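You operate a simulated robot arm through the tools that you are given. There is no shell and no other tool. Be economical: measure what you need, move in short steps, check, and stop when the job is done.

You run a simulated two-armed robot. Do the job below in one go: nothing can be reset, and whatever is moved stays where it is left.

TASK
Wipe up the spill on the worktop with the blue cloth there and put it back.
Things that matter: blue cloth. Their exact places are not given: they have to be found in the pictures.

The check looks at the end state, three seconds after you hand in, the way a careful person would. Anything else that was tipped, shoved, dropped, spilled or broken makes it a failure. Flat cloth is picked up by pressing the open fingertips on it (5 to 10 N) and closing them slowly along it; thin cloth reads only 2 to 8 mm in the jaws.

THE ROBOT
Two 7-joint arms with two-finger grippers on one trunk, on a base that drives. Base frame: it is fixed to the floor where the robot stands at the start and does not move with it; the origin is under the middle of the robot, x ahead of it, y to its left, z up. Readings come in mm, rad, newtons and seconds.
The left shoulder is at the start at [60, 123, 1020], the right one opposite. With the tool pointing down near the work surface each hand reaches from about 340 to 800 mm from the robot's upright axis, wherever it stands, measured 20 degrees to its own side. Payload 1.47 kg a hand.
Tool frame (each hand has its own): the origin (TCP) lies between the finger pads and is the grasp point; the fingertips stand 16 mm ahead of it; z points along the fingers, y is the line along which they close. The gripper opens to 87 mm. The gripper's body begins 55 mm behind the TCP.
Orientation is that of the tool frame in the base frame, as a unit quaternion [x, y, z, w]. With the fingers straight down and closing along the base's y, the tool's x points along the base's -x, its y along +y and its z along -z.

THE INTERFACE
- The arms move only by the tool drive_tool. It takes "left_motion", "right_motion" or both (then of equal length, played together; a hand with none holds still); each is text: rows parted by semicolons, each of 7 numbers parted by spaces: the shift along the tool's x, y, z in units of 20 mm (1.0 is 20 mm), then the turn, a rotation vector about the tool's x, y, z in units of 4 degrees (1.0 is 4 degrees), then the opening, from 0 (shut) to 1 (fully open). In form: tx ty tz rx ry rz claw; .... A call has 1 to 10 rows; each row shifts and turns the commanded pose from where the row before left it, along the tool's axes as they then stand. A call with a number of a shift or a turn outside -1 to 1 is refused whole. A row lasts 0.2 s, in which the tool goes at most 50 mm and 0.15 rad; a call with a longer step from one row to the next is refused whole, and so is a gripper value outside its range. A pose out of reach is approached as far as the arm can. The call stops where the force on the tool passes 40 N (or 10 N more than at its start, if that is more) or the arm is blocked; 0.2 s more then pass. Each finger travels about 153 mm/s and halts on what it meets, pressing with about 22 N; the grip force reading is that of the motor and also rises with nothing between the fingers. The clock runs only during rows and for 0.2 s after the last one: add rows that do not move to give the fingers time. It gives the time, the measured TCP pose, the force on the tool (base axes), the opening and the grip force at its end, in the units of the frame above (readings bear some noise), with the torque about the TCP (base axes, N m) and any sound that the robot's microphone picked up.
- Cameras (640 x 400 px; columns grow to the right, rows downward): "scene" is now at [89.2, -26, 1583.5]; the picture's right is [-0.30, -0.95, 0.00], its down [-0.64, 0.20, -0.74] and it looks along [0.70, -0.22, -0.68] (base axes); focal length 255 px, centre (320, 200). "left" rides on the left gripper at [73, -12, -90] in its tool frame; the picture's right is [0.16, 0.99, 0.00], its down [-0.72, 0.12, -0.68] and it looks along [-0.67, 0.11, 0.73] (tool axes); focal length 247 px, centre (320, 200). "right" rides on the right gripper at [73, 12, -89] in its tool frame; the picture's right is [-0.16, 0.99, 0.00], its down [-0.72, -0.12, -0.68] and it looks along [-0.67, -0.11, 0.73] (tool axes); focal length 247 px, centre (320, 200).
- grab_frame(camera): a new picture of that camera. It takes no simulated time.
- move_column(by): slides the trunk up (or, below 0, down) by that many mm; the arms and the scene camera ride with it, the base frame stays. It gives what a move gives, with no picture.
- base_move(legs): drives the robot by 1 to 6 legs, each [ahead, left, turn to the left] in mm, mm and rad, along the robot's own axes; the way and the turn of a leg run together, so that a leg with both is an arc; at most 1500 mm and 3.142 rad a leg. The arms and the cameras ride along, it lands a little off, and it stops where it bumps. It gives what a move gives.
- pan_tilt(pan, tilt): turns the head with the scene camera to pan (to the left, within 2.094 rad either way) and tilt (down, from -0.506 to 1.204), counted from straight ahead of the robot. It gives what a move gives.
- pixel_to_xyz(camera, pixels): for up to 12 pixels [column, row] of the newest picture of that camera ("zoom" is the newest enlarged one), the place [x, y, z] in the base frame of the surface seen there, good to about 3 mm. It takes no simulated time.
- inspect(camera, box): a new picture of the part [left, top, right, bottom] of that camera's present view, enlarged. It takes no simulated time.
- job_done(): hands the job in; it is judged then, once.

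Work in short steps. Measure before you move; look again where a grasp or a placing could have gone wrong, and mend it. You have 80 turns and 70 pictures in all, those below and enlarged ones among them. Open the grippers and draw the arms clear of the work before you hand the job in, unless the task says otherwise; then end with one line.

The tools are called after "Emit:" as name(argument=value, ...) on one line, values as JSON. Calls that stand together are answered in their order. drive_tool: Moves the arms, as the interface text tells. Its arguments: {"type":"object","properties":{"left_motion":{"type":"string"},"right_motion":{"type":"string"}},"required":[]} The other tools are called the same way: move_column (by) slides the trunk up or down; base_move (legs) drives the base; pan_tilt (pan, tilt) turns the head that bears the scene camera; grab_frame (camera) takes a picture; pixel_to_xyz (camera, pixels) gives the place of the surface under pixels of a picture; inspect (camera, box) takes an enlarged picture of a part of a camera's view; job_done () hands the job in.

At the start:

```text
clock: 0.0
left_tool_pos: [539.0, 91.4, 1191.9]
left_orientation: [0.0, 1.0, 0.0, 0.001]
left_wrist_force: [0.5, -0.2, 0.8]
left_wrist_torque: [0.01, 0.02, 0.02]
left_finger_gap: 86.8
left_grasp_force: 0.2
right_tool_pos: [388.8, -255.0, 1221.5]
right_orientation: [0.0, 1.0, 0.0, 0.0]
right_wrist_force: [0.4, 1.0, -0.2]
right_wrist_torque: [0.02, 0.0, 0.01]
right_finger_gap: 87.2
right_grasp_force: 0.0
trunk travel left (down, up): [-175.0, 55.0]
robot x, y, heading: [0.3, -1.3, 0.002]
head pan, tilt: [-0.307, 0.742]
```

scene: 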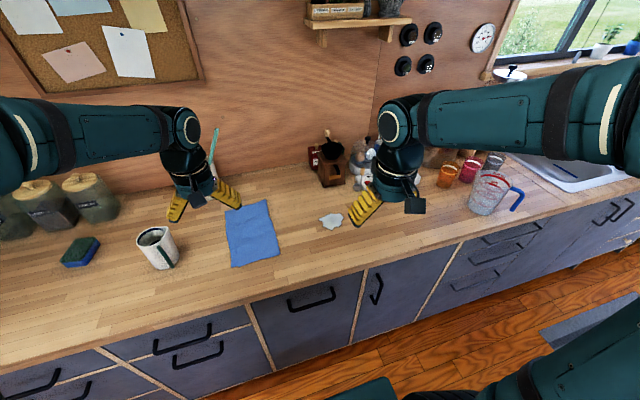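
right: 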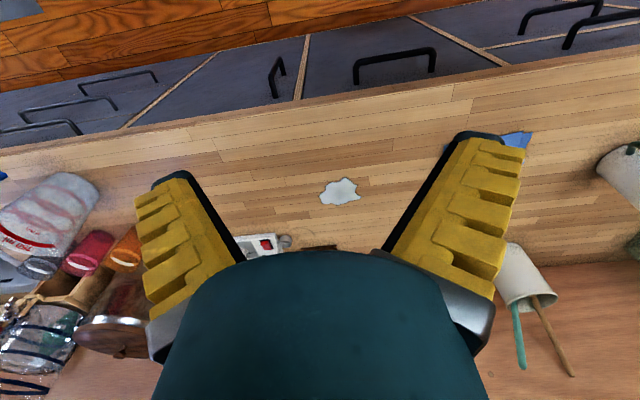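
left: 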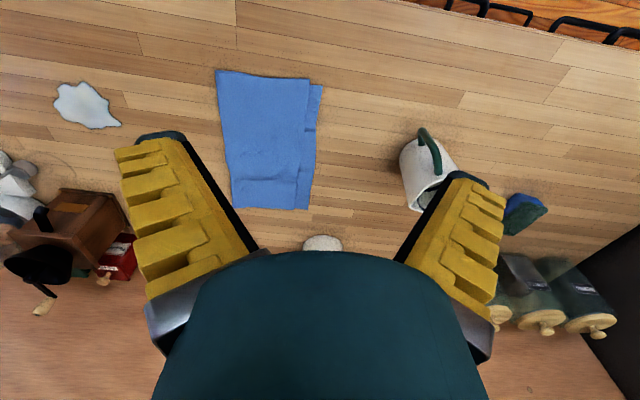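

The left picture shows the cloth at about (220-320, 70-210) and the spill at (88,105). I'll measure both in the left and scene views.

Emit:
pixel_to_xyz(camera="left", pixels=[[218, 72], [308, 80], [320, 88], [233, 206], [307, 208], [268, 140], [350, 140], [88, 105], [54, 95], [121, 126], [75, 83], [85, 128]])

Emit:
pixel_to_xyz(camera="scene", pixels=[[226, 212], [267, 200], [279, 256], [232, 266], [252, 232], [331, 221], [319, 219], [344, 220], [330, 230], [333, 213], [160, 248], [366, 200]])

Emit:
inspect(camera="scene", box=[120, 120, 440, 320])

Emit:
inspect(camera="left", box=[180, 50, 360, 230])

```text
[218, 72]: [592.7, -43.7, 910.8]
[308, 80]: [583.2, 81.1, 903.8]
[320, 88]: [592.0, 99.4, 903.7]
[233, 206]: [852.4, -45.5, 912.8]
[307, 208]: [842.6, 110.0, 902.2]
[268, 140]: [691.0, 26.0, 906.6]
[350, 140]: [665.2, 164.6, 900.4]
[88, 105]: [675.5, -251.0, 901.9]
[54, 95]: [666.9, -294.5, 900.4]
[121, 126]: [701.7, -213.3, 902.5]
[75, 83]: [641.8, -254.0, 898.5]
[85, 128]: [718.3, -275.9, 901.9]
```

```text
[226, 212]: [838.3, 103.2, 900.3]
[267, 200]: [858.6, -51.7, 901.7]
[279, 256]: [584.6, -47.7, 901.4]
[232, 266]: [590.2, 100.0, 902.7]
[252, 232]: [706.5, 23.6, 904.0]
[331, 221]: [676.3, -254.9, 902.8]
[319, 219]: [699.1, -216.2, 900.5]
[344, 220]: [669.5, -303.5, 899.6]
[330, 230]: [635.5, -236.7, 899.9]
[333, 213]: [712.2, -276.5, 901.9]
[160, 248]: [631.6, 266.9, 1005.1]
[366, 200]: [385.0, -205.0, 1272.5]
```

```text
2.00 times, centred on (280, 220) of scene
```

zoom: 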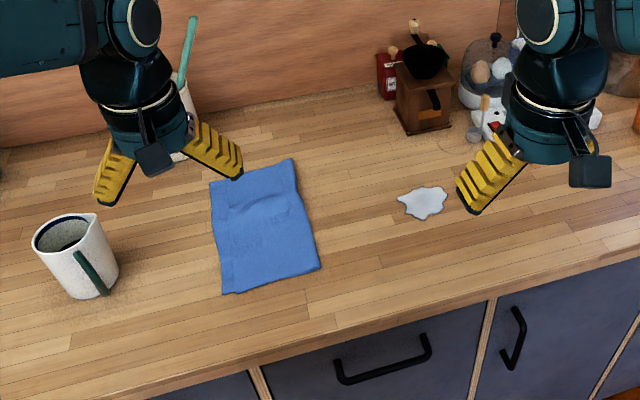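

```text
2.22 times, centred on (270, 140) of left
```

zoom: 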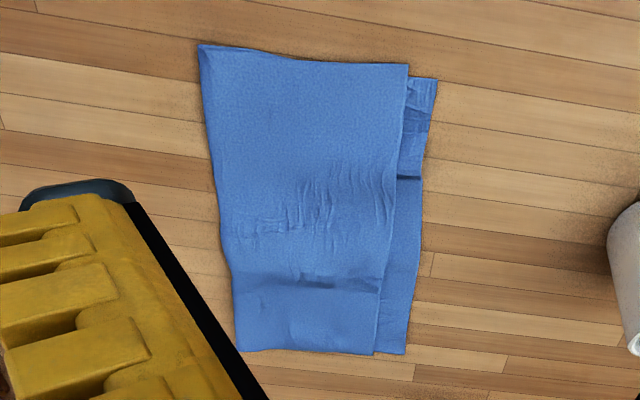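

The worktop is at z≈900. The cloth spans x 585–855, y −47–105, and the spill is around (676,−255). Next I check the objects behind the spill and beside the path.

Emit:
pixel_to_xyz(camera="zoom", pixels=[[200, 350], [240, 340]])

Emit:
pixel_to_xyz(camera="scene", pixels=[[322, 180], [330, 187], [344, 184], [315, 166], [357, 183], [372, 186], [208, 196], [335, 160], [175, 262]])

Emit:
pixel_to_xyz(camera="right", pixels=[[340, 192], [320, 190], [360, 198], [340, 178], [335, 205], [265, 240], [240, 240], [285, 240], [520, 140], [110, 325]])

```text
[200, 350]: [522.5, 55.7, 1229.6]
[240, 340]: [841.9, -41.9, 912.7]
```

```text
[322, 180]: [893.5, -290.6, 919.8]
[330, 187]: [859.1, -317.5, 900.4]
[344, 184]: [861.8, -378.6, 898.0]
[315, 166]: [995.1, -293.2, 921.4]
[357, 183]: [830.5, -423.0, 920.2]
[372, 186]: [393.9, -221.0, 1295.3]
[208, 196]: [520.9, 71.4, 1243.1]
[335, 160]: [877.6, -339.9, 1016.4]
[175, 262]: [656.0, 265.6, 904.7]
```

```text
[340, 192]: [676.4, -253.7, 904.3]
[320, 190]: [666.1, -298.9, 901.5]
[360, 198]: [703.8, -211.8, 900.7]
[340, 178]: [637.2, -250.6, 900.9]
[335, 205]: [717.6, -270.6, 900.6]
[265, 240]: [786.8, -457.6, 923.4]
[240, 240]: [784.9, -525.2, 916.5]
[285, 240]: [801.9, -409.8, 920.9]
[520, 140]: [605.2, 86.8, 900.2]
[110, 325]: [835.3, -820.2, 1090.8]
```

The grinder's front is at x≈862, y −280…−380, so I'll bias the drag toward the robot. The left hand moves off to the left while the right hand comes above the middle of the cloth.

Emit:
drive_tool(left_motion="0 1 0 0 0 0 1; 0 1 0 0 0 0 1; 0 1 0 0 0 0 1; 0 1 0 0 0 0 1; 0 1 0 0 0 0 1; 0 1 0 0 0 0 1; 0 1 0 0 0 0 1; 0 1 0 0 0 0 1; 0 1 0 0 0 0 1; 0 1 0 0 0 0 1", right_motion="-1 0.8 0.4 0 0 0 1; -1 0.8 0.4 0 0 0 1; -1 0.8 0.4 0 0 0 1; -1 0.8 0.4 0 0 0 1; -1 0.8 0.4 0 0 0 1; -1 0.8 0.4 0 0 0 1; -1 0.8 0.4 0 0 0 1; -1 0.8 0.4 0 0 0 1; -1 0.8 0.4 0 0 0 1; -1 0.8 0.4 0 0 0 1")

```text
clock: 2.2
left_tool_pos: [541.0, 292.4, 1190.6]
left_orientation: [0.0, 1.0, -0.001, 0.0]
left_wrist_force: [0.9, -0.1, 0.4]
left_wrist_torque: [-0.04, 0.0, 0.0]
left_finger_gap: 86.9
left_grasp_force: 0.0
right_tool_pos: [589.8, -94.8, 1142.2]
right_orientation: [0.0, 1.0, -0.001, 0.001]
right_wrist_force: [-0.7, 0.1, 0.4]
right_wrist_torque: [0.02, 0.03, -0.01]
right_finger_gap: 87.0
right_grasp_force: 0.1
trunk travel left (down, up): [-175.0, 55.0]
robot x, y, heading: [2.0, 1.3, -0.003]
head pan, tilt: [-0.307, 0.742]
```

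Both moves were clean; now I carry the right hand to (710, 25) and down to a hover of about 960.

Emit:
drive_tool(right_motion="-0.6 0.6 0.9 0 0 0 1; -0.6 0.6 0.9 0 0 0 1; -0.6 0.6 0.9 0 0 0 1; -0.6 0.6 0.9 0 0 0 1; -0.6 0.6 0.9 0 0 0 1; -0.6 0.6 0.9 0 0 0 1; -0.6 0.6 0.9 0 0 0 1; -0.6 0.6 0.9 0 0 0 0.8; -0.6 0.6 0.9 0 0 0 0.7; -0.6 0.6 0.9 0 0 0 0.7")

Emit:
grab_frame(camera="right")

```text
clock: 4.4
left_tool_pos: [540.7, 291.2, 1190.2]
left_orientation: [-0.001, 1.0, 0.0, 0.0]
left_wrist_force: [-0.3, -0.1, -0.1]
left_wrist_torque: [-0.03, 0.0, 0.04]
left_finger_gap: 87.1
left_grasp_force: 0.1
right_tool_pos: [709.3, 25.5, 961.8]
right_orientation: [0.0, 1.0, 0.0, -0.001]
right_wrist_force: [0.0, -0.5, -0.4]
right_wrist_torque: [0.02, 0.02, -0.03]
right_finger_gap: 65.5
right_grasp_force: 3.1
trunk travel left (down, up): [-175.0, 55.0]
robot x, y, heading: [2.2, -0.2, 0.003]
head pan, tilt: [-0.307, 0.742]
```

```text
64 pictures are left
```

right: 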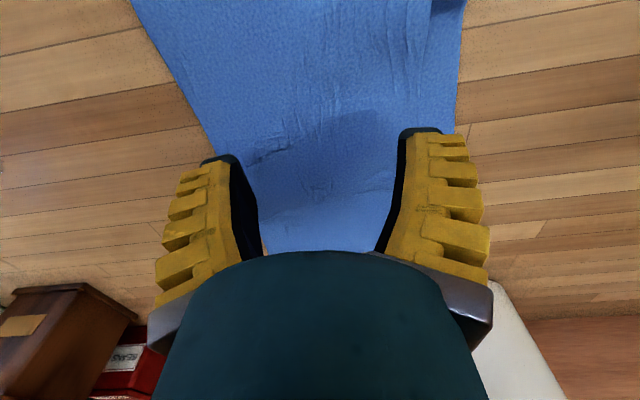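

The hand is centred over the cloth with its tips at ≈946 and the cloth top at ≈906. I descend 34 mm and then creep.

Emit:
drive_tool(right_motion="0 0 0.9 0 0 0 0.7; 0 0 0.6 0 0 0 0.7; 0 0 0.2 0 0 0 0.7; 0 0 0.1 0 0 0 0.7; 0 0 0.1 0 0 0 0.7; 0 0 0 0 0 0 0.7")

```text
clock: 5.8
left_tool_pos: [539.4, 290.2, 1190.5]
left_orientation: [0.0, 1.0, 0.001, 0.0]
left_wrist_force: [1.2, 0.3, -0.3]
left_wrist_torque: [0.02, 0.0, 0.01]
left_finger_gap: 86.7
left_grasp_force: 0.1
right_tool_pos: [708.6, 24.4, 924.6]
right_orientation: [0.0, 1.0, 0.0, 0.001]
right_wrist_force: [-0.6, 0.2, -0.2]
right_wrist_torque: [-0.03, 0.02, -0.01]
right_finger_gap: 65.3
right_grasp_force: 3.4
trunk travel left (down, up): [-175.0, 55.0]
robot x, y, heading: [-0.7, 1.2, 0.0]
head pan, tilt: [-0.307, 0.742]
```

No contact yet with tips at ≈908; I creep down a few more mm.

Emit:
drive_tool(right_motion="0 0 0.1 0 0 0 0.7; 0 0 0.1 0 0 0 0.7; 0 0 0 0 0 0 0.7")

```text
clock: 6.6
left_tool_pos: [540.0, 290.4, 1190.0]
left_orientation: [0.0, 1.0, 0.0, 0.0]
left_wrist_force: [-0.5, -0.8, -0.2]
left_wrist_torque: [0.01, -0.01, -0.01]
left_finger_gap: 87.0
left_grasp_force: 0.0
right_tool_pos: [709.9, 26.8, 920.8]
right_orientation: [0.001, 1.0, -0.001, 0.001]
right_wrist_force: [0.4, -0.2, -0.1]
right_wrist_torque: [0.02, -0.04, 0.0]
right_finger_gap: 62.1
right_grasp_force: 2.2
trunk travel left (down, up): [-175.0, 55.0]
robot x, y, heading: [-2.0, -1.6, 0.005]
head pan, tilt: [-0.307, 0.742]
```

Still no force; continuing in 1–2 mm steps.

Emit:
drive_tool(right_motion="0 0 0.1 0 0 0 0.7; 0 0 0.05 0 0 0 0.7; 0 0 0 0 0 0 0.7")

```text
clock: 7.4
left_tool_pos: [538.6, 290.1, 1191.1]
left_orientation: [0.0, 1.0, 0.0, -0.001]
left_wrist_force: [-0.5, -0.1, -0.6]
left_wrist_torque: [0.01, -0.03, -0.03]
left_finger_gap: 86.9
left_grasp_force: 0.1
right_tool_pos: [709.3, 24.7, 917.6]
right_orientation: [0.0, 1.0, 0.0, 0.0]
right_wrist_force: [0.0, 0.2, 0.0]
right_wrist_torque: [0.01, -0.02, 0.02]
right_finger_gap: 62.2
right_grasp_force: 2.3
trunk travel left (down, up): [-175.0, 55.0]
robot x, y, heading: [1.9, 1.1, -0.0]
head pan, tilt: [-0.307, 0.742]
```

Tips read ≈901.6 with no force; a little more.

Emit:
drive_tool(right_motion="0 0 0.07 0 0 0 0.7; 0 0 0.05 0 0 0 0.7; 0 0 0 0 0 0 0.7")

```text
clock: 8.2
left_tool_pos: [539.9, 289.9, 1191.0]
left_orientation: [0.001, 1.0, 0.0, 0.001]
left_wrist_force: [1.0, -0.4, -1.0]
left_wrist_torque: [0.0, 0.01, 0.01]
left_finger_gap: 87.2
left_grasp_force: 0.1
right_tool_pos: [709.5, 25.9, 915.7]
right_orientation: [0.0, 1.0, 0.001, 0.001]
right_wrist_force: [0.2, -0.6, 1.2]
right_wrist_torque: [0.01, 0.05, -0.01]
right_finger_gap: 63.9
right_grasp_force: 3.3
trunk travel left (down, up): [-175.0, 55.0]
robot x, y, heading: [2.1, -0.9, -0.002]
head pan, tilt: [-0.307, 0.742]
```

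First contact seems near (1.2 N). Another 1.5 mm.

Emit:
drive_tool(right_motion="0 0 0.05 0 0 0 0.7; 0 0 0.03 0 0 0 0.7; 0 0 0 0 0 0 0.7")

```text
clock: 9.0
left_tool_pos: [539.3, 290.5, 1191.4]
left_orientation: [0.001, 1.0, 0.0, 0.001]
left_wrist_force: [-0.6, 1.3, 0.1]
left_wrist_torque: [0.0, -0.01, 0.0]
left_finger_gap: 87.1
left_grasp_force: 0.1
right_tool_pos: [708.8, 24.7, 915.3]
right_orientation: [0.001, 1.0, 0.0, 0.001]
right_wrist_force: [0.1, -1.6, 14.2]
right_wrist_torque: [0.14, -0.08, 0.0]
right_finger_gap: 60.8
right_grasp_force: 2.9
trunk travel left (down, up): [-175.0, 55.0]
robot x, y, heading: [-0.7, -0.6, -0.001]
head pan, tilt: [-0.307, 0.742]
```

14 N is a bit high; I back off 0.7 mm and close slowly.

Emit:
drive_tool(right_motion="0 0 -0.035 0 0 0 0.68; 0 0 0 0 0 0 0.6; 0 0 0 0 0 0 0.52; 0 0 0 0 0 0 0.44; 0 0 0 0 0 0 0.36; 0 0 0 0 0 0 0.28; 0 0 0 0 0 0 0.2; 0 0 0 0 0 0 0.12; 0 0 0 0 0 0 0.05; 0 0 0 0 0 0 0")

Emit:
grab_frame(camera="right")

Emit:
grab_frame(camera="scene")

```text
clock: 11.2
left_tool_pos: [537.6, 290.4, 1191.8]
left_orientation: [0.0, 1.0, 0.0, 0.002]
left_wrist_force: [-0.6, 0.2, -0.1]
left_wrist_torque: [0.01, 0.0, -0.03]
left_finger_gap: 87.1
left_grasp_force: 0.1
right_tool_pos: [709.3, 23.1, 915.6]
right_orientation: [0.0, 1.0, 0.001, 0.001]
right_wrist_force: [0.4, 0.1, 21.0]
right_wrist_torque: [-0.04, 0.02, -0.05]
right_finger_gap: 5.3
right_grasp_force: 22.4
trunk travel left (down, up): [-175.0, 55.0]
robot x, y, heading: [0.4, 3.6, 0.003]
head pan, tilt: [-0.307, 0.742]
```

```text
63 pictures are left
```

right: 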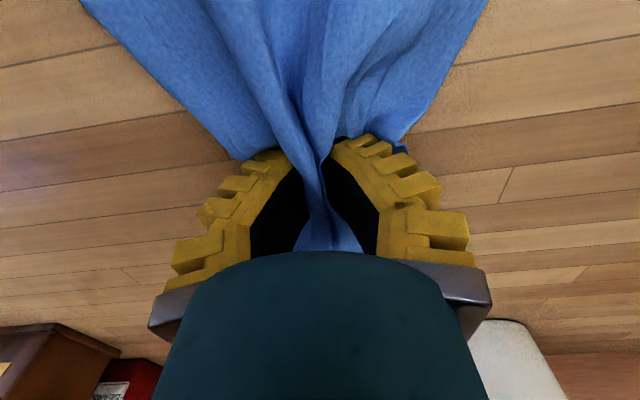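

```text
62 pictures are left
```

scene: 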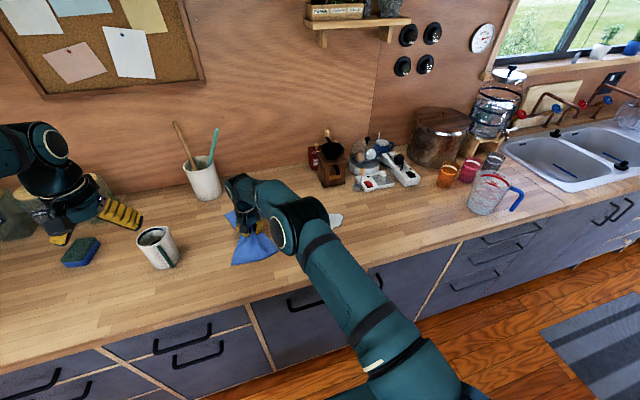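

Grip holds both layers (5.3 mm, 22 N), the cloth gathered at its waist. I ease up 2 mm and drag it toward the spill, edging toward x≈676.

Emit:
drive_tool(right_motion="0 0 -0.12 0 0 0 0; 0.15 -1 0 0 0 0 0; 0.15 -1 0 0 0 0 0; 0.15 -1 0 0 0 0 0; 0.15 -1 0 0 0 0 0; 0.15 -1 0 0 0 0 0; 0.15 -1 0 0 0 0 0; 0.15 -1 0 0 0 0 0; 0.15 -1 0 0 0 0 0; 0.15 -1 0 0 0 0 0")

Emit:
grab_frame(camera="right")

Emit:
grab_frame(camera="scene")

```text
clock: 13.4
left_tool_pos: [539.5, 289.8, 1190.5]
left_orientation: [0.0, 1.0, -0.001, 0.0]
left_wrist_force: [-0.7, -0.2, -0.7]
left_wrist_torque: [0.02, 0.0, -0.03]
left_finger_gap: 87.5
left_grasp_force: 0.3
right_tool_pos: [682.5, -154.6, 916.5]
right_orientation: [0.0, 1.0, 0.0, 0.002]
right_wrist_force: [1.3, 0.9, 7.0]
right_wrist_torque: [0.0, 0.02, 0.03]
right_finger_gap: 1.0
right_grasp_force: 22.0
trunk travel left (down, up): [-175.0, 55.0]
robot x, y, heading: [0.0, -1.7, 0.001]
head pan, tilt: [-0.307, 0.742]
```

```text
61 pictures are left
```

right: 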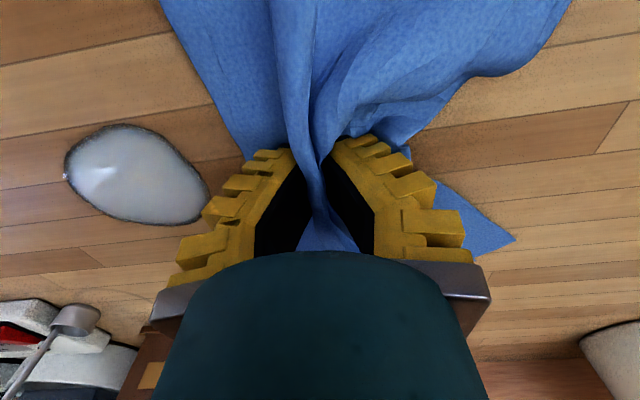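

```text
60 pictures are left
```

scene: 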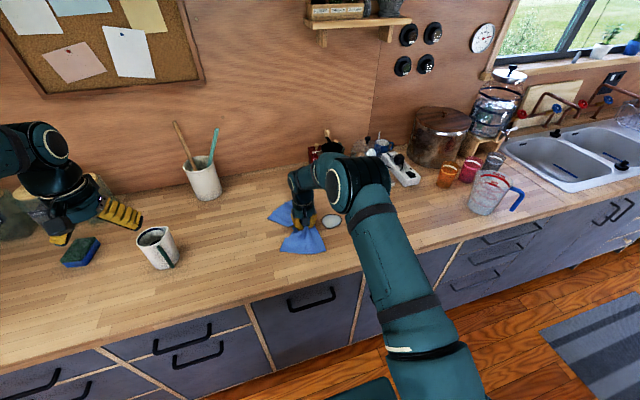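

The cloth follows and the spill is just ahead at picture (135,175). The gap reads only 1 mm, so I'll watch that; I continue over the spill at about this force.

Emit:
drive_tool(right_motion="0 -1 0.02 0 0 0 0; 0 -1 0 0 0 0 0; 0 -1 0 0 0 0 0; 0 -1 0 0 0 0 0; 0 -1 0 0 0 0 0; 0 -1 0 0 0 0 0; 0 -1 0 0 0 0 0; 0 -0.5 0 0 0 0 0")

Emit:
grab_frame(camera="right")

Emit:
inspect(camera="scene", box=[220, 120, 460, 270])

```text
clock: 15.2
left_tool_pos: [539.2, 291.1, 1190.5]
left_orientation: [0.0, 1.0, 0.0, 0.0]
left_wrist_force: [-0.6, -0.1, 0.9]
left_wrist_torque: [0.04, 0.01, 0.01]
left_finger_gap: 87.1
left_grasp_force: 0.1
right_tool_pos: [681.5, -305.0, 915.0]
right_orientation: [0.002, 1.0, 0.0, 0.001]
right_wrist_force: [-0.4, 3.0, 6.1]
right_wrist_torque: [0.03, 0.0, 0.0]
right_finger_gap: 1.1
right_grasp_force: 21.7
trunk travel left (down, up): [-175.0, 55.0]
robot x, y, heading: [-2.3, 2.8, -0.0]
head pan, tilt: [-0.307, 0.742]
```

```text
59 pictures are left
```

right: 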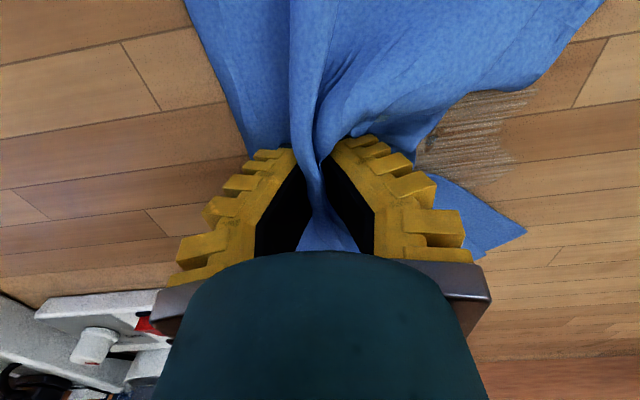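

```text
2.67 times, centred on (340, 195) of scene
```

zoom: 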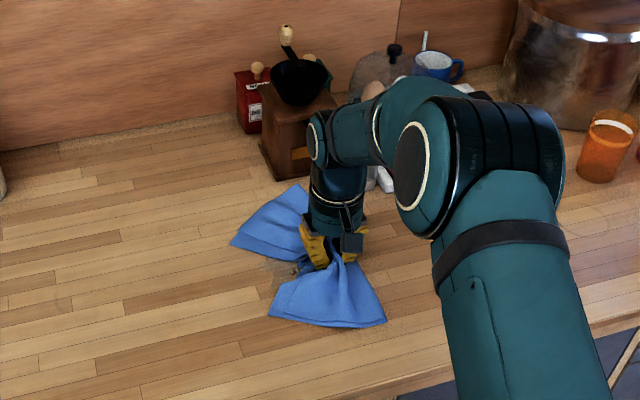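

The spill is mostly picked up, leaving a damp smear around picture (470,140), at about y≈−230. I do back-and-forth strokes with slightly more pressure, staying away from the grinder.

Emit:
drive_tool(right_motion="0.6 0 0.03 0 0 0 0; 0.6 0.3 0 0 0 0 0; 0 1 0 0 0 0 0; 0 1 0 0 0 0 0; 0 1 0 0 0 0 0; 0 1 0 0 0 0 0; 0 1 0 0 0 0 0; 0 0.7 0 0 0 0 0")

Emit:
grab_frame(camera="right")

Emit:
inspect(camera="scene", box=[220, 120, 460, 270])

```text
clock: 17.0
left_tool_pos: [538.1, 290.0, 1191.2]
left_orientation: [0.001, 1.0, 0.0, 0.001]
left_wrist_force: [-0.8, 0.1, 0.1]
left_wrist_torque: [0.02, 0.02, 0.04]
left_finger_gap: 86.9
left_grasp_force: 0.0
right_tool_pos: [658.7, -185.6, 915.9]
right_orientation: [0.001, 1.0, 0.0, 0.001]
right_wrist_force: [0.4, -5.2, 14.3]
right_wrist_torque: [-0.05, 0.01, 0.01]
right_finger_gap: 2.6
right_grasp_force: 21.9
trunk travel left (down, up): [-175.0, 55.0]
robot x, y, heading: [-3.0, -0.5, -0.001]
head pan, tilt: [-0.307, 0.742]
```

```text
57 pictures are left
```

right: 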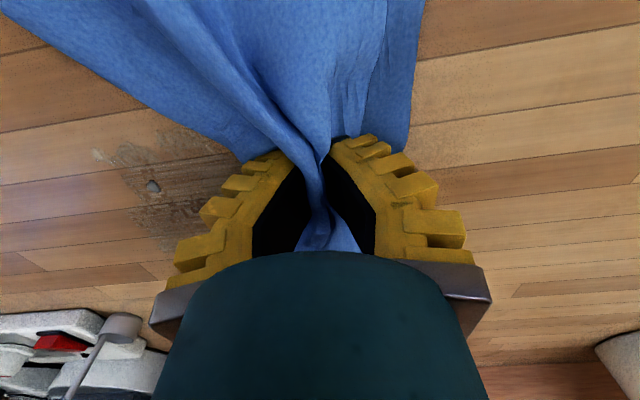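

```text
2.67 times, centred on (340, 195) of scene
```

zoom: 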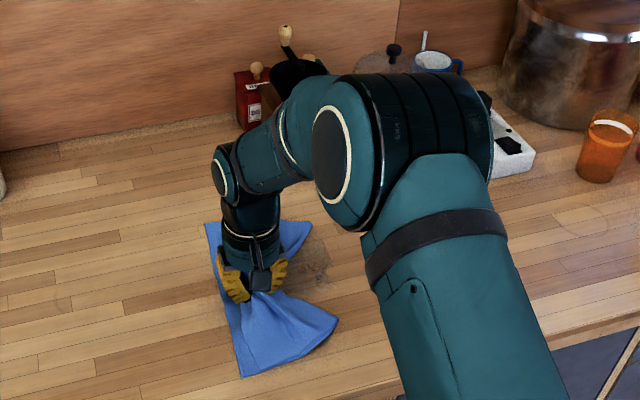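

Smears and one blob remain at picture (100–235, 130–250). I locate the residue.

Emit:
pixel_to_xyz(camera="right", pixels=[[153, 186], [98, 153], [130, 210], [180, 245], [190, 135], [215, 170], [125, 180], [80, 175]])

```text
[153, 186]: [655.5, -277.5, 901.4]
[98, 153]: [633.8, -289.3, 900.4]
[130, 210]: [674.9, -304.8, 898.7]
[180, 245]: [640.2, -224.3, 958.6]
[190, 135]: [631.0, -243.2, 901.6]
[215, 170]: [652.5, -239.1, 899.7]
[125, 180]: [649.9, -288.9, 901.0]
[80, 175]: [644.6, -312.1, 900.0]
```

Residue spans about x 630–715, y −310…−215. I run a forward stroke at x≈640 and a return at x≈665.

Emit:
drive_tool(right_motion="0.9 0 0 0 0 0 0; 0 -1 0 0 0 0 0; 0 -1 0 0 0 0 0; 0 -1 0 0 0 0 0; 0 -1 0 0 0 0 0; 0 -1 0 0 0 0 0; 0 -1 0 0 0 0 0; 0 -1 0 0 0 0 0; -0.6 0 0 0 0 0 0; -0.6 0 0 0 0 0 0")

Emit:
drive_tool(right_motion="0 1 0 0 0 0 0; 0 1 0 0 0 0 0; 0 1 0 0 0 0 0; 0 1 0 0 0 0 0; 0 1 0 0 0 0 0; 0 1 0 0 0 0 0; 0 1 0 0 0 0 0")

Emit:
grab_frame(camera="right")

Emit:
inspect(camera="scene", box=[220, 120, 460, 270])

```text
clock: 19.2
left_tool_pos: [538.5, 290.7, 1191.6]
left_orientation: [0.0, 1.0, 0.0, 0.001]
left_wrist_force: [-0.2, 0.3, 0.0]
left_wrist_torque: [-0.01, 0.01, -0.02]
left_finger_gap: 87.0
left_grasp_force: 0.1
right_tool_pos: [663.0, -325.4, 916.1]
right_orientation: [0.001, 1.0, -0.001, 0.0]
right_wrist_force: [-4.4, -0.8, 7.9]
right_wrist_torque: [0.01, 0.03, 0.01]
right_finger_gap: 1.4
right_grasp_force: 22.0
trunk travel left (down, up): [-175.0, 55.0]
robot x, y, heading: [1.2, -3.0, -0.002]
head pan, tilt: [-0.307, 0.742]
```

```text
clock: 20.8
left_tool_pos: [539.3, 289.8, 1191.2]
left_orientation: [0.0, 1.0, 0.0, 0.001]
left_wrist_force: [0.1, -0.5, 0.4]
left_wrist_torque: [-0.01, -0.02, -0.01]
left_finger_gap: 86.8
left_grasp_force: 0.0
right_tool_pos: [664.1, -185.7, 916.0]
right_orientation: [0.0, 1.0, 0.0, 0.001]
right_wrist_force: [0.0, -4.1, 11.3]
right_wrist_torque: [0.01, 0.05, 0.0]
right_finger_gap: 2.2
right_grasp_force: 22.0
trunk travel left (down, up): [-175.0, 55.0]
robot x, y, heading: [1.6, -3.3, 0.003]
head pan, tilt: [-0.307, 0.742]
```

```text
55 pictures are left
```

right: 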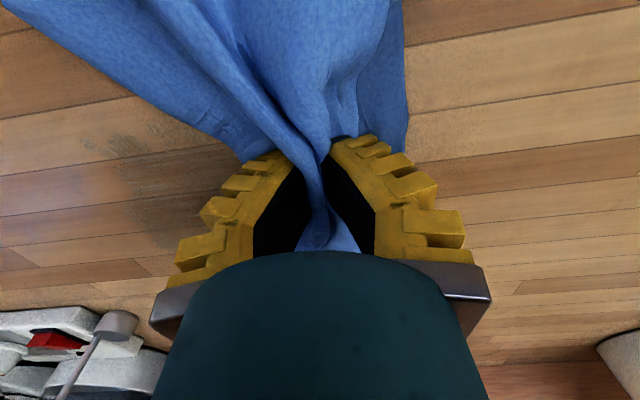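

```text
2.67 times, centred on (340, 195) of scene
```

zoom: 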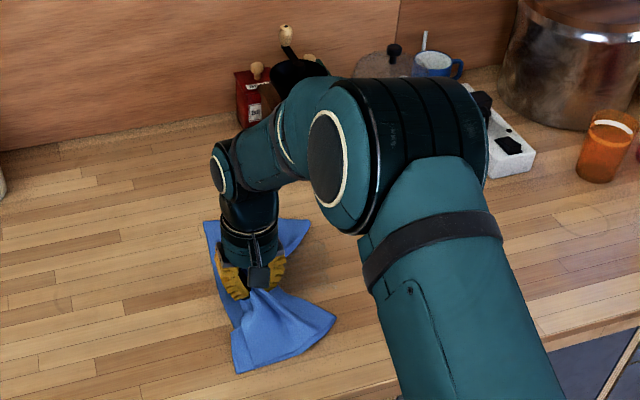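

Much fainter now; traces remain at picture (90–230, 140–240). Another pair of strokes, at x≈690 out (stopping at y≈−300) and x≈650 back.

Emit:
drive_tool(right_motion="-1 -0.3 0 0 0 0 0; -0.3 -1 0 0 0 0 0; 0 -1 0 0 0 0 0; 0 -1 0 0 0 0 0; 0 -1 0 0 0 0 0; 0 -1 0 0 0 0 0; 0.7 -0.7 0 0 0 0 0; 0.7 0 0 0 0 0 0; 0.7 0 0 0 0 0 0; 0.7 0 0 0 0 0 0")

Emit:
drive_tool(right_motion="-0.3 1 0 0 0 0 0; 0 1 0 0 0 0 0; 0 1 0 0 0 0 0; 0 1 0 0 0 0 0; 0 1 0 0 0 0 0; 0 1 0 0 0 0 0")

Emit:
grab_frame(camera="right")

```text
clock: 23.0
left_tool_pos: [538.9, 290.3, 1190.7]
left_orientation: [-0.001, 1.0, 0.0, 0.0]
left_wrist_force: [0.1, 0.9, -0.7]
left_wrist_torque: [-0.04, -0.01, 0.02]
left_finger_gap: 86.9
left_grasp_force: 0.0
right_tool_pos: [634.4, -305.6, 916.3]
right_orientation: [0.0, 1.0, -0.001, 0.002]
right_wrist_force: [5.0, -0.2, 11.4]
right_wrist_torque: [0.05, -0.05, -0.02]
right_finger_gap: 2.0
right_grasp_force: 22.4
trunk travel left (down, up): [-175.0, 55.0]
robot x, y, heading: [-2.6, 0.6, 0.002]
head pan, tilt: [-0.307, 0.742]
```

```text
clock: 24.4
left_tool_pos: [538.7, 290.8, 1189.4]
left_orientation: [0.0, 1.0, 0.0, 0.0]
left_wrist_force: [-0.9, -0.2, -0.3]
left_wrist_torque: [-0.03, 0.0, 0.01]
left_finger_gap: 86.9
left_grasp_force: 0.0
right_tool_pos: [638.2, -185.6, 915.9]
right_orientation: [0.001, 1.0, 0.0, 0.0]
right_wrist_force: [-0.6, -3.5, 11.0]
right_wrist_torque: [-0.01, 0.02, 0.06]
right_finger_gap: 2.9
right_grasp_force: 22.1
trunk travel left (down, up): [-175.0, 55.0]
robot x, y, heading: [-1.7, -0.4, 0.002]
head pan, tilt: [-0.307, 0.742]
```

```text
53 pictures are left
```

right: 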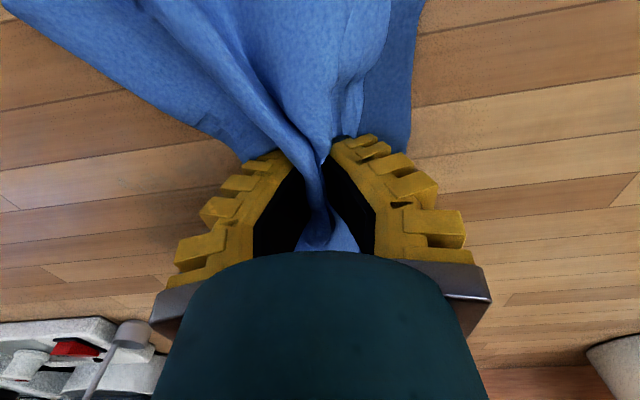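

Almost clean. One more pair of strokes to be sure: out at x≈665, back at x≈705.

Emit:
drive_tool(right_motion="-1 -0.3 0 0 0 0 0; -0.3 -1 0 0 0 0 0; 0 -1 0 0 0 0 0; 0 -1 0 0 0 0 0; 0 -1 0 0 0 0 0; 0 -1 0 0 0 0 0; 0 -1 0 0 0 0 0; -0.3 0.8 0 0 0 0 0; -0.7 0.8 0 0 0 0 0; -0.7 0.2 0 0 0 0 0")

Emit:
drive_tool(right_motion="0 1 0 0 0 0 0; 0 1 0 0 0 0 0; 0 1 0 0 0 0 0; 0 1 0 0 0 0 0; 0 1 0 0 0 0 0; 0 1 0 0 0 0 0; 0 1 0 0 0 0 0")

Emit:
grab_frame(camera="right")

Emit:
grab_frame(camera="scene")

```text
clock: 26.6
left_tool_pos: [539.5, 290.2, 1191.4]
left_orientation: [0.0, 1.0, 0.0, 0.001]
left_wrist_force: [-0.1, 0.1, 1.1]
left_wrist_torque: [-0.03, 0.01, 0.03]
left_finger_gap: 86.8
left_grasp_force: 0.1
right_tool_pos: [700.6, -275.0, 915.4]
right_orientation: [-0.001, 1.0, 0.001, 0.0]
right_wrist_force: [-4.9, -0.5, 9.7]
right_wrist_torque: [0.07, 0.1, 0.04]
right_finger_gap: 2.4
right_grasp_force: 21.8
trunk travel left (down, up): [-175.0, 55.0]
robot x, y, heading: [0.1, 1.7, 0.002]
head pan, tilt: [-0.307, 0.742]
```

```text
clock: 28.2
left_tool_pos: [539.4, 290.3, 1191.0]
left_orientation: [0.001, 1.0, 0.0, 0.001]
left_wrist_force: [0.0, 0.2, 0.2]
left_wrist_torque: [0.01, 0.05, 0.02]
left_finger_gap: 87.0
left_grasp_force: 0.1
right_tool_pos: [698.9, -135.2, 917.2]
right_orientation: [0.001, 1.0, 0.0, 0.001]
right_wrist_force: [0.0, -4.9, 11.2]
right_wrist_torque: [-0.01, -0.01, -0.02]
right_finger_gap: 3.4
right_grasp_force: 21.8
trunk travel left (down, up): [-175.0, 55.0]
robot x, y, heading: [-0.2, 0.6, 0.002]
head pan, tilt: [-0.307, 0.742]
```

```text
52 pictures are left
```

right: 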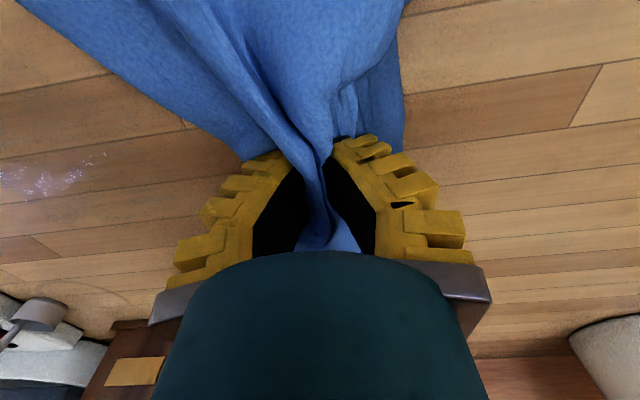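

```text
51 pictures are left
```

scene: 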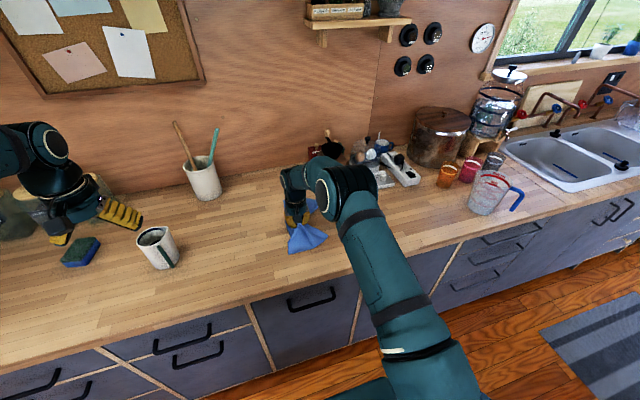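

There are sparkles around picture (45,180); I zoom on them and measure the spot.

Emit:
inspect(camera="right", box=[0, 100, 240, 250])

Emit:
pixel_to_xyz(camera="right", pixels=[[45, 185], [10, 180], [100, 155]])

```text
2.67 times, centred on (120, 175) of right
```

zoom: 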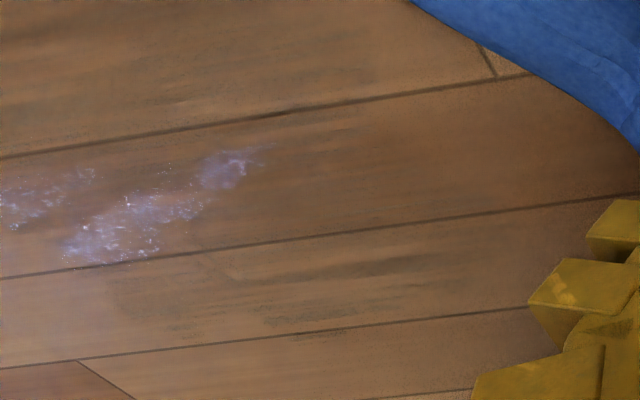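

```text
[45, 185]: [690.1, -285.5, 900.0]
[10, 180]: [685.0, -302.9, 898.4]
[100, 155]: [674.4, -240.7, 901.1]
```

A thin wet film still glints at x≈675–695, y≈−240…−310. I wipe that line again with x≈690 out to y≈−325, and back at x≈675.

Emit:
drive_tool(right_motion="0.3 -1 0.02 0 0 0 0; 0 -1 0 0 0 0 0; 0 -1 0 0 0 0 0; 0 -1 0 0 0 0 0; 0 -1 0 0 0 0 0; 0 -1 0 0 0 0 0; 0 -1 0 0 0 0 0; 0 -1 0 0 0 0 0; 0 -1 0 0 0 0 0; 0 -0.5 0 0 0 0 0")

Emit:
drive_tool(right_motion="0.8 0 0 0 0 0 0; 0 1 0 0 0 0 0; 0 1 0 0 0 0 0; 0 1 0 0 0 0 0; 0 1 0 0 0 0 0; 0 1 0 0 0 0 0; 0 -1 0 0 0 0 0; 0 -1 0 0 0 0 0; 0 -1 0 0 0 0 0; 0 -1 0 0 0 0 0")

Emit:
drive_tool(right_motion="0.5 0 0 0 0 0 0; 0 1 0 0 0 0 0; 0 1 0 0 0 0 0; 0 1 0 0 0 0 0; 0 1 0 0 0 0 0; 0 1 0 0 0 0 0; 0 1 0 0 0 0 0; 0 1 0 0 0 0 0; 0 1 0 0 0 0 0")

Emit:
grab_frame(camera="right")

Emit:
inspect(camera="right", box=[0, 80, 240, 260])

```text
clock: 30.4
left_tool_pos: [538.8, 290.9, 1191.6]
left_orientation: [0.0, 1.0, -0.001, 0.001]
left_wrist_force: [0.1, -0.1, 0.5]
left_wrist_torque: [0.01, 0.04, 0.02]
left_finger_gap: 87.1
left_grasp_force: 0.0
right_tool_pos: [693.4, -324.5, 914.9]
right_orientation: [0.0, 1.0, -0.001, 0.001]
right_wrist_force: [-0.6, 5.4, 13.7]
right_wrist_torque: [0.18, -0.02, 0.0]
right_finger_gap: 1.3
right_grasp_force: 22.0
trunk travel left (down, up): [-175.0, 55.0]
robot x, y, heading: [1.8, 1.4, 0.003]
head pan, tilt: [-0.307, 0.742]
```

```text
clock: 32.6
left_tool_pos: [537.9, 291.1, 1191.1]
left_orientation: [0.0, 1.0, 0.0, 0.0]
left_wrist_force: [0.0, -1.1, -0.3]
left_wrist_torque: [0.01, 0.01, 0.02]
left_finger_gap: 87.1
left_grasp_force: 0.1
right_tool_pos: [678.1, -305.2, 917.4]
right_orientation: [0.0, 1.0, -0.001, 0.001]
right_wrist_force: [0.3, 5.7, 14.5]
right_wrist_torque: [0.19, 0.01, 0.0]
right_finger_gap: 1.1
right_grasp_force: 22.0
trunk travel left (down, up): [-175.0, 55.0]
robot x, y, heading: [0.0, 1.1, 0.002]
head pan, tilt: [-0.307, 0.742]
```

```text
clock: 34.6
left_tool_pos: [538.7, 288.7, 1191.5]
left_orientation: [0.0, 1.0, 0.0, 0.001]
left_wrist_force: [-0.4, 0.2, 0.3]
left_wrist_torque: [-0.02, 0.0, 0.0]
left_finger_gap: 87.0
left_grasp_force: 0.0
right_tool_pos: [666.4, -145.4, 916.8]
right_orientation: [0.0, 1.0, 0.0, 0.001]
right_wrist_force: [-0.8, -4.7, 11.4]
right_wrist_torque: [-0.02, 0.05, -0.01]
right_finger_gap: 4.2
right_grasp_force: 22.2
trunk travel left (down, up): [-175.0, 55.0]
robot x, y, heading: [-1.6, 0.7, -0.0]
head pan, tilt: [-0.307, 0.742]
```

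```text
49 pictures are left
```

right: 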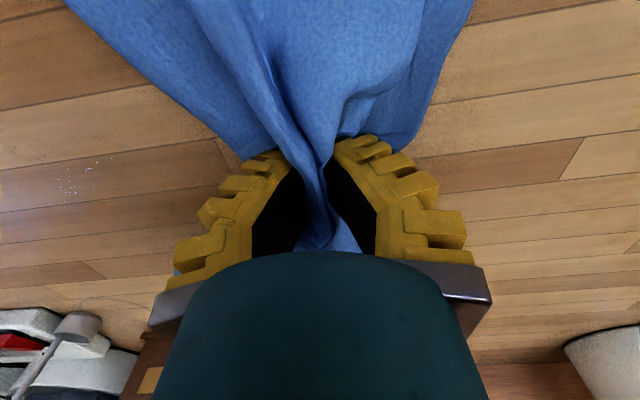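

```text
2.22 times, centred on (120, 170) of right
```

zoom: 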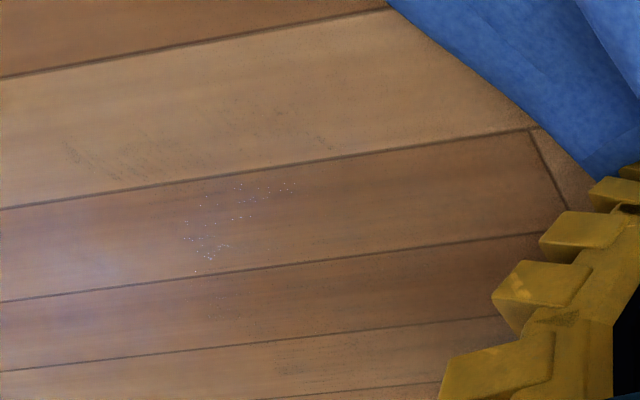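

Just a few specks remain (picture (75,180)), plus faint marks at zoom (110,160) and (320,140). Two more stroke pairs over the whole area.

Emit:
drive_tool(right_motion="0.9 -1 0 0 0 0 0; 0 -1 0 0 0 0 0; 0 -1 0 0 0 0 0; 0 -1 0 0 0 0 0; 0 -1 0 0 0 0 0; 0 -1 0 0 0 0 0; 0 -1 0 0 0 0 0; 0 -1 0 0 0 0 0; 0 -0.8 0 0 0 0 0; -0.8 0 0 0 0 0 0")

Emit:
drive_tool(right_motion="0 1 0 0 0 0 0; 0 1 0 0 0 0 0; 0 1 0 0 0 0 0; 0 1 0 0 0 0 0; 0 1 0 0 0 0 0; 0 1 0 0 0 0 0; -0.6 0 0 0 0 0 0; 0 -1 0 0 0 0 0; 0 -1 0 0 0 0 0; 0 -1 0 0 0 0 0")

Emit:
drive_tool(right_motion="0 -1 0 0 0 0 0; 0 -1 0 0 0 0 0; 0 -0.8 0 0 0 0 0; -1 0.3 0 0 0 0 0; -0.3 1 0 0 0 0 0; 0 1 0 0 0 0 0; 0 1 0 0 0 0 0; 0 1 0 0 0 0 0; 0 1 0 0 0 0 0; 0 1 0 0 0 0 0")

Emit:
inspect(camera="right", box=[0, 50, 240, 260])

```text
clock: 36.8
left_tool_pos: [539.7, 290.1, 1190.4]
left_orientation: [0.0, 1.0, 0.0, 0.0]
left_wrist_force: [0.3, -0.8, 0.5]
left_wrist_torque: [-0.05, 0.02, 0.0]
left_finger_gap: 86.9
left_grasp_force: 0.1
right_tool_pos: [665.6, -323.6, 916.5]
right_orientation: [0.002, 1.0, 0.0, 0.0]
right_wrist_force: [-3.7, -0.7, 11.3]
right_wrist_torque: [0.02, 0.09, 0.03]
right_finger_gap: 1.9
right_grasp_force: 21.7
trunk travel left (down, up): [-175.0, 55.0]
robot x, y, heading: [-2.1, 1.8, 0.001]
head pan, tilt: [-0.307, 0.742]
```

```text
clock: 39.0
left_tool_pos: [539.7, 290.4, 1191.3]
left_orientation: [0.001, 1.0, -0.001, 0.001]
left_wrist_force: [-0.1, -0.9, -0.1]
left_wrist_torque: [0.02, -0.02, -0.01]
left_finger_gap: 86.7
left_grasp_force: 0.1
right_tool_pos: [677.8, -259.7, 916.3]
right_orientation: [0.0, 1.0, 0.001, 0.001]
right_wrist_force: [1.0, 5.1, 12.9]
right_wrist_torque: [0.2, -0.03, 0.0]
right_finger_gap: 0.5
right_grasp_force: 21.9
trunk travel left (down, up): [-175.0, 55.0]
robot x, y, heading: [-3.1, 3.4, 0.002]
head pan, tilt: [-0.307, 0.742]
```

```text
clock: 41.2
left_tool_pos: [537.8, 290.3, 1191.4]
left_orientation: [-0.001, 1.0, 0.0, 0.0]
left_wrist_force: [0.0, 1.0, 0.4]
left_wrist_torque: [-0.01, 0.0, -0.04]
left_finger_gap: 87.0
left_grasp_force: 0.0
right_tool_pos: [703.3, -191.3, 916.6]
right_orientation: [0.0, 1.0, 0.0, 0.001]
right_wrist_force: [-0.1, -5.6, 15.0]
right_wrist_torque: [0.04, 0.03, 0.0]
right_finger_gap: 5.0
right_grasp_force: 21.7
trunk travel left (down, up): [-175.0, 55.0]
robot x, y, heading: [0.6, 2.0, -0.002]
head pan, tilt: [-0.307, 0.742]
```

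```text
1.90 times, centred on (120, 155) of right
```

zoom: 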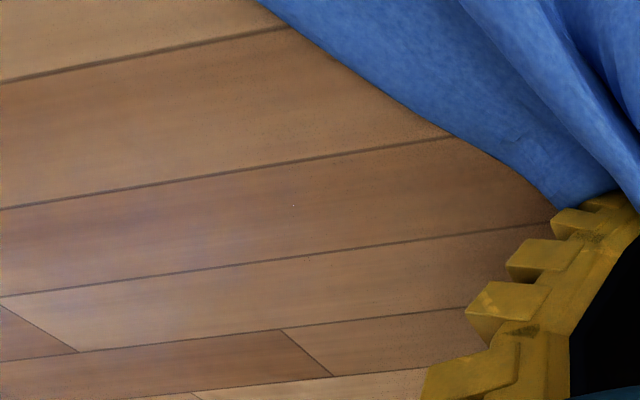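

The surface is clean. Now I ease pressure and drag the cloth back to (709, 28).

Emit:
drive_tool(right_motion="0 1 -0.07 0 0 0 0; 0 1 0 0 0 0 0; 0 1 0 0 0 0 0; 0 1 0 0 0 0 0; 0 1 0 0 0 0 0; 0 1 0 0 0 0 0; -0.1 1 0 0 0 0 0; -0.1 1 0 0 0 0 0; -0.1 1 0 0 0 0 0; 0 1 0 0 0 0 0")

Emit:
drive_tool(right_motion="0 0.8 0 0 0 0 0; 0 0 0 0 0 0 0; 0 0 0 0 0 0 0.1; 0 0 0 0 0 0 0.25; 0 0 0 0 0 0 0.4; 0 0 0 0 0 0 0.55; 0 0 0 0 0 0 0.7; 0 0 -0.5 0 0 0 0.7; 0 0 -1 0 0 0 0.7; 0 0 -1 0 0 0 0.7")

Emit:
drive_tool(right_motion="0 0 -1 0 0 0 0.7; 0 0 -1 0 0 0 0.7; 0 0 -1 0 0 0 0.7; 0 0 -1 0 0 0 0.7; 0 0 -1 0 0 0 0.7; 0 0 -1 0 0 0 0.7; 0 -1 -1 0 0 0 0.7; 0 -1 -1 0 0 0 0.7; 0.5 -1 0 0 0 0 0.7; 0.5 -1 0 0 0 0 0.7")

Emit:
grab_frame(camera="right")

Emit:
inspect(camera="scene", box=[120, 120, 440, 320])

Emit:
grab_frame(camera="left")

```text
clock: 43.4
left_tool_pos: [539.3, 290.2, 1191.0]
left_orientation: [0.0, 1.0, 0.0, 0.0]
left_wrist_force: [-0.3, 0.3, 0.2]
left_wrist_torque: [0.01, 0.05, 0.03]
left_finger_gap: 86.9
left_grasp_force: 0.0
right_tool_pos: [711.3, 9.0, 916.8]
right_orientation: [0.0, 1.0, 0.0, 0.001]
right_wrist_force: [0.1, -2.1, 5.1]
right_wrist_torque: [-0.03, -0.01, 0.0]
right_finger_gap: 1.5
right_grasp_force: 22.1
trunk travel left (down, up): [-175.0, 55.0]
robot x, y, heading: [2.3, -3.5, -0.004]
head pan, tilt: [-0.307, 0.742]
```

```text
clock: 45.6
left_tool_pos: [539.1, 290.3, 1190.6]
left_orientation: [0.0, 1.0, 0.0, 0.0]
left_wrist_force: [0.4, -0.4, 0.2]
left_wrist_torque: [-0.02, 0.01, 0.01]
left_finger_gap: 87.1
left_grasp_force: 0.1
right_tool_pos: [709.2, 23.7, 966.8]
right_orientation: [0.0, 1.0, 0.0, 0.0]
right_wrist_force: [-0.2, 0.0, -1.1]
right_wrist_torque: [-0.01, 0.0, -0.02]
right_finger_gap: 65.5
right_grasp_force: 3.5
trunk travel left (down, up): [-175.0, 55.0]
robot x, y, heading: [-0.8, -1.9, 0.006]
head pan, tilt: [-0.307, 0.742]
```

```text
clock: 47.8
left_tool_pos: [539.3, 289.8, 1191.2]
left_orientation: [0.0, 1.0, 0.0, -0.001]
left_wrist_force: [0.8, -0.3, 0.0]
left_wrist_torque: [-0.02, 0.02, 0.01]
left_finger_gap: 87.2
left_grasp_force: 0.0
right_tool_pos: [690.0, -57.0, 1127.5]
right_orientation: [0.001, 1.0, 0.0, 0.0]
right_wrist_force: [0.3, -1.1, 0.1]
right_wrist_torque: [0.04, 0.01, -0.03]
right_finger_gap: 65.3
right_grasp_force: 2.9
trunk travel left (down, up): [-175.0, 55.0]
robot x, y, heading: [-0.3, -2.1, -0.0]
head pan, tilt: [-0.307, 0.742]
```

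```text
46 pictures are left
```

right: 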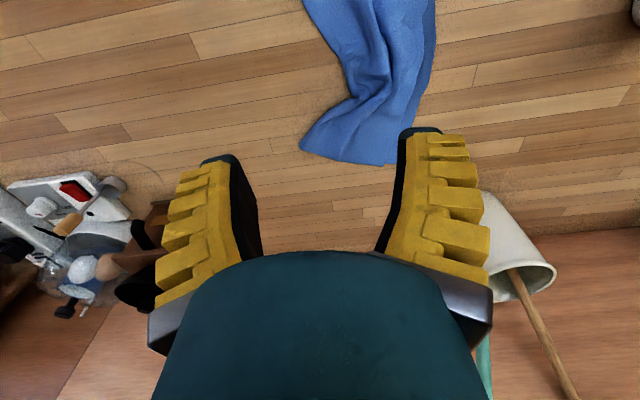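

```text
2.00 times, centred on (280, 220) of scene
```

zoom: 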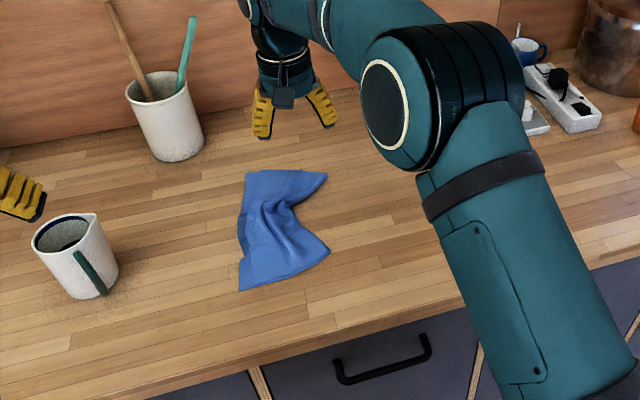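

```text
44 pictures are left
```

left: 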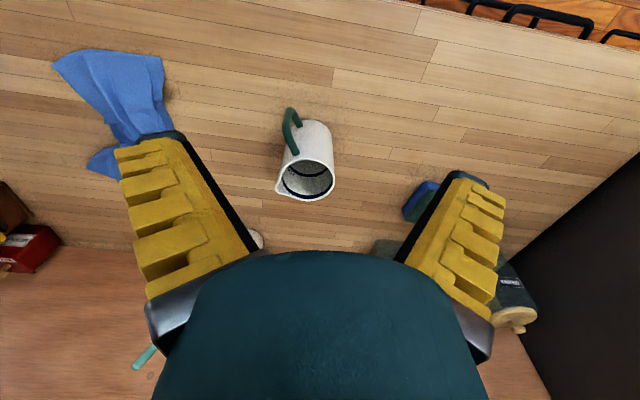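

The cloth is back but a bit waisted. I draw the right arm aside to see the spill area and measure the cloth.

Emit:
drive_tool(right_motion="0.8 -1 -0.4 0 0 0 1; 0.8 -1 -0.4 0 0 0 1; 0.8 -1 -0.4 0 0 0 1; 0.8 -1 -0.4 0 0 0 1; 0.8 -1 -0.4 0 0 0 1; 0.8 -1 0 0 0 0 1; 0.8 -1 0 0 0 0 1; 0.8 -1 0 0 0 0 1; 0.8 -1 0 0 0 0 1; 0.8 -1 0 0 0 0 1")

Emit:
grab_frame(camera="right")

Emit:
inspect(camera="scene", box=[200, 160, 360, 280])

```text
clock: 50.0
left_tool_pos: [539.6, 289.3, 1191.0]
left_orientation: [0.0, 1.0, 0.0, 0.001]
left_wrist_force: [0.1, 0.9, 0.5]
left_wrist_torque: [0.02, -0.01, 0.07]
left_finger_gap: 87.1
left_grasp_force: 0.2
right_tool_pos: [528.9, -254.9, 1168.1]
right_orientation: [0.0, 1.0, 0.0, 0.001]
right_wrist_force: [-0.2, 0.3, 0.1]
right_wrist_torque: [0.04, -0.02, 0.01]
right_finger_gap: 87.0
right_grasp_force: 0.0
trunk travel left (down, up): [-175.0, 55.0]
robot x, y, heading: [-0.8, 1.0, -0.001]
head pan, tilt: [-0.307, 0.742]
```

```text
43 pictures are left
```

right: 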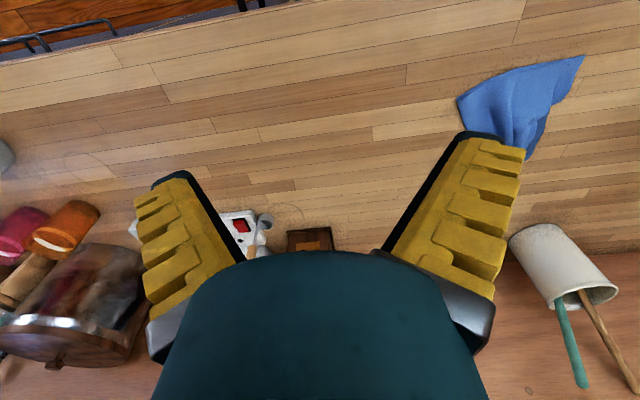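

```text
3.33 times, centred on (280, 220) of scene
```

zoom: 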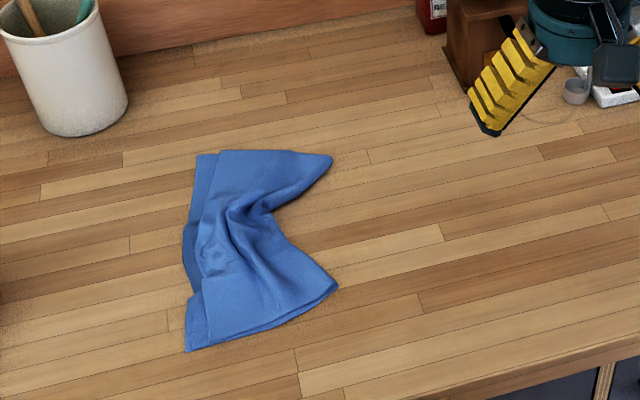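

Spill area is clean. I measure the cloth's outline.

Emit:
pixel_to_xyz(camera="zoom", pixels=[[188, 348], [336, 286], [330, 160], [198, 156], [268, 215], [192, 240], [235, 230], [185, 290]])

```text
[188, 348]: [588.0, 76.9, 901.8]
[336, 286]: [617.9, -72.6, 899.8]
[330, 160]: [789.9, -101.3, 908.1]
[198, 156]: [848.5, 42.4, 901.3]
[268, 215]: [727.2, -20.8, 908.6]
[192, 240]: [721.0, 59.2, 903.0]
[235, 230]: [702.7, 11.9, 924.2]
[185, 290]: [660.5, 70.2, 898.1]
```

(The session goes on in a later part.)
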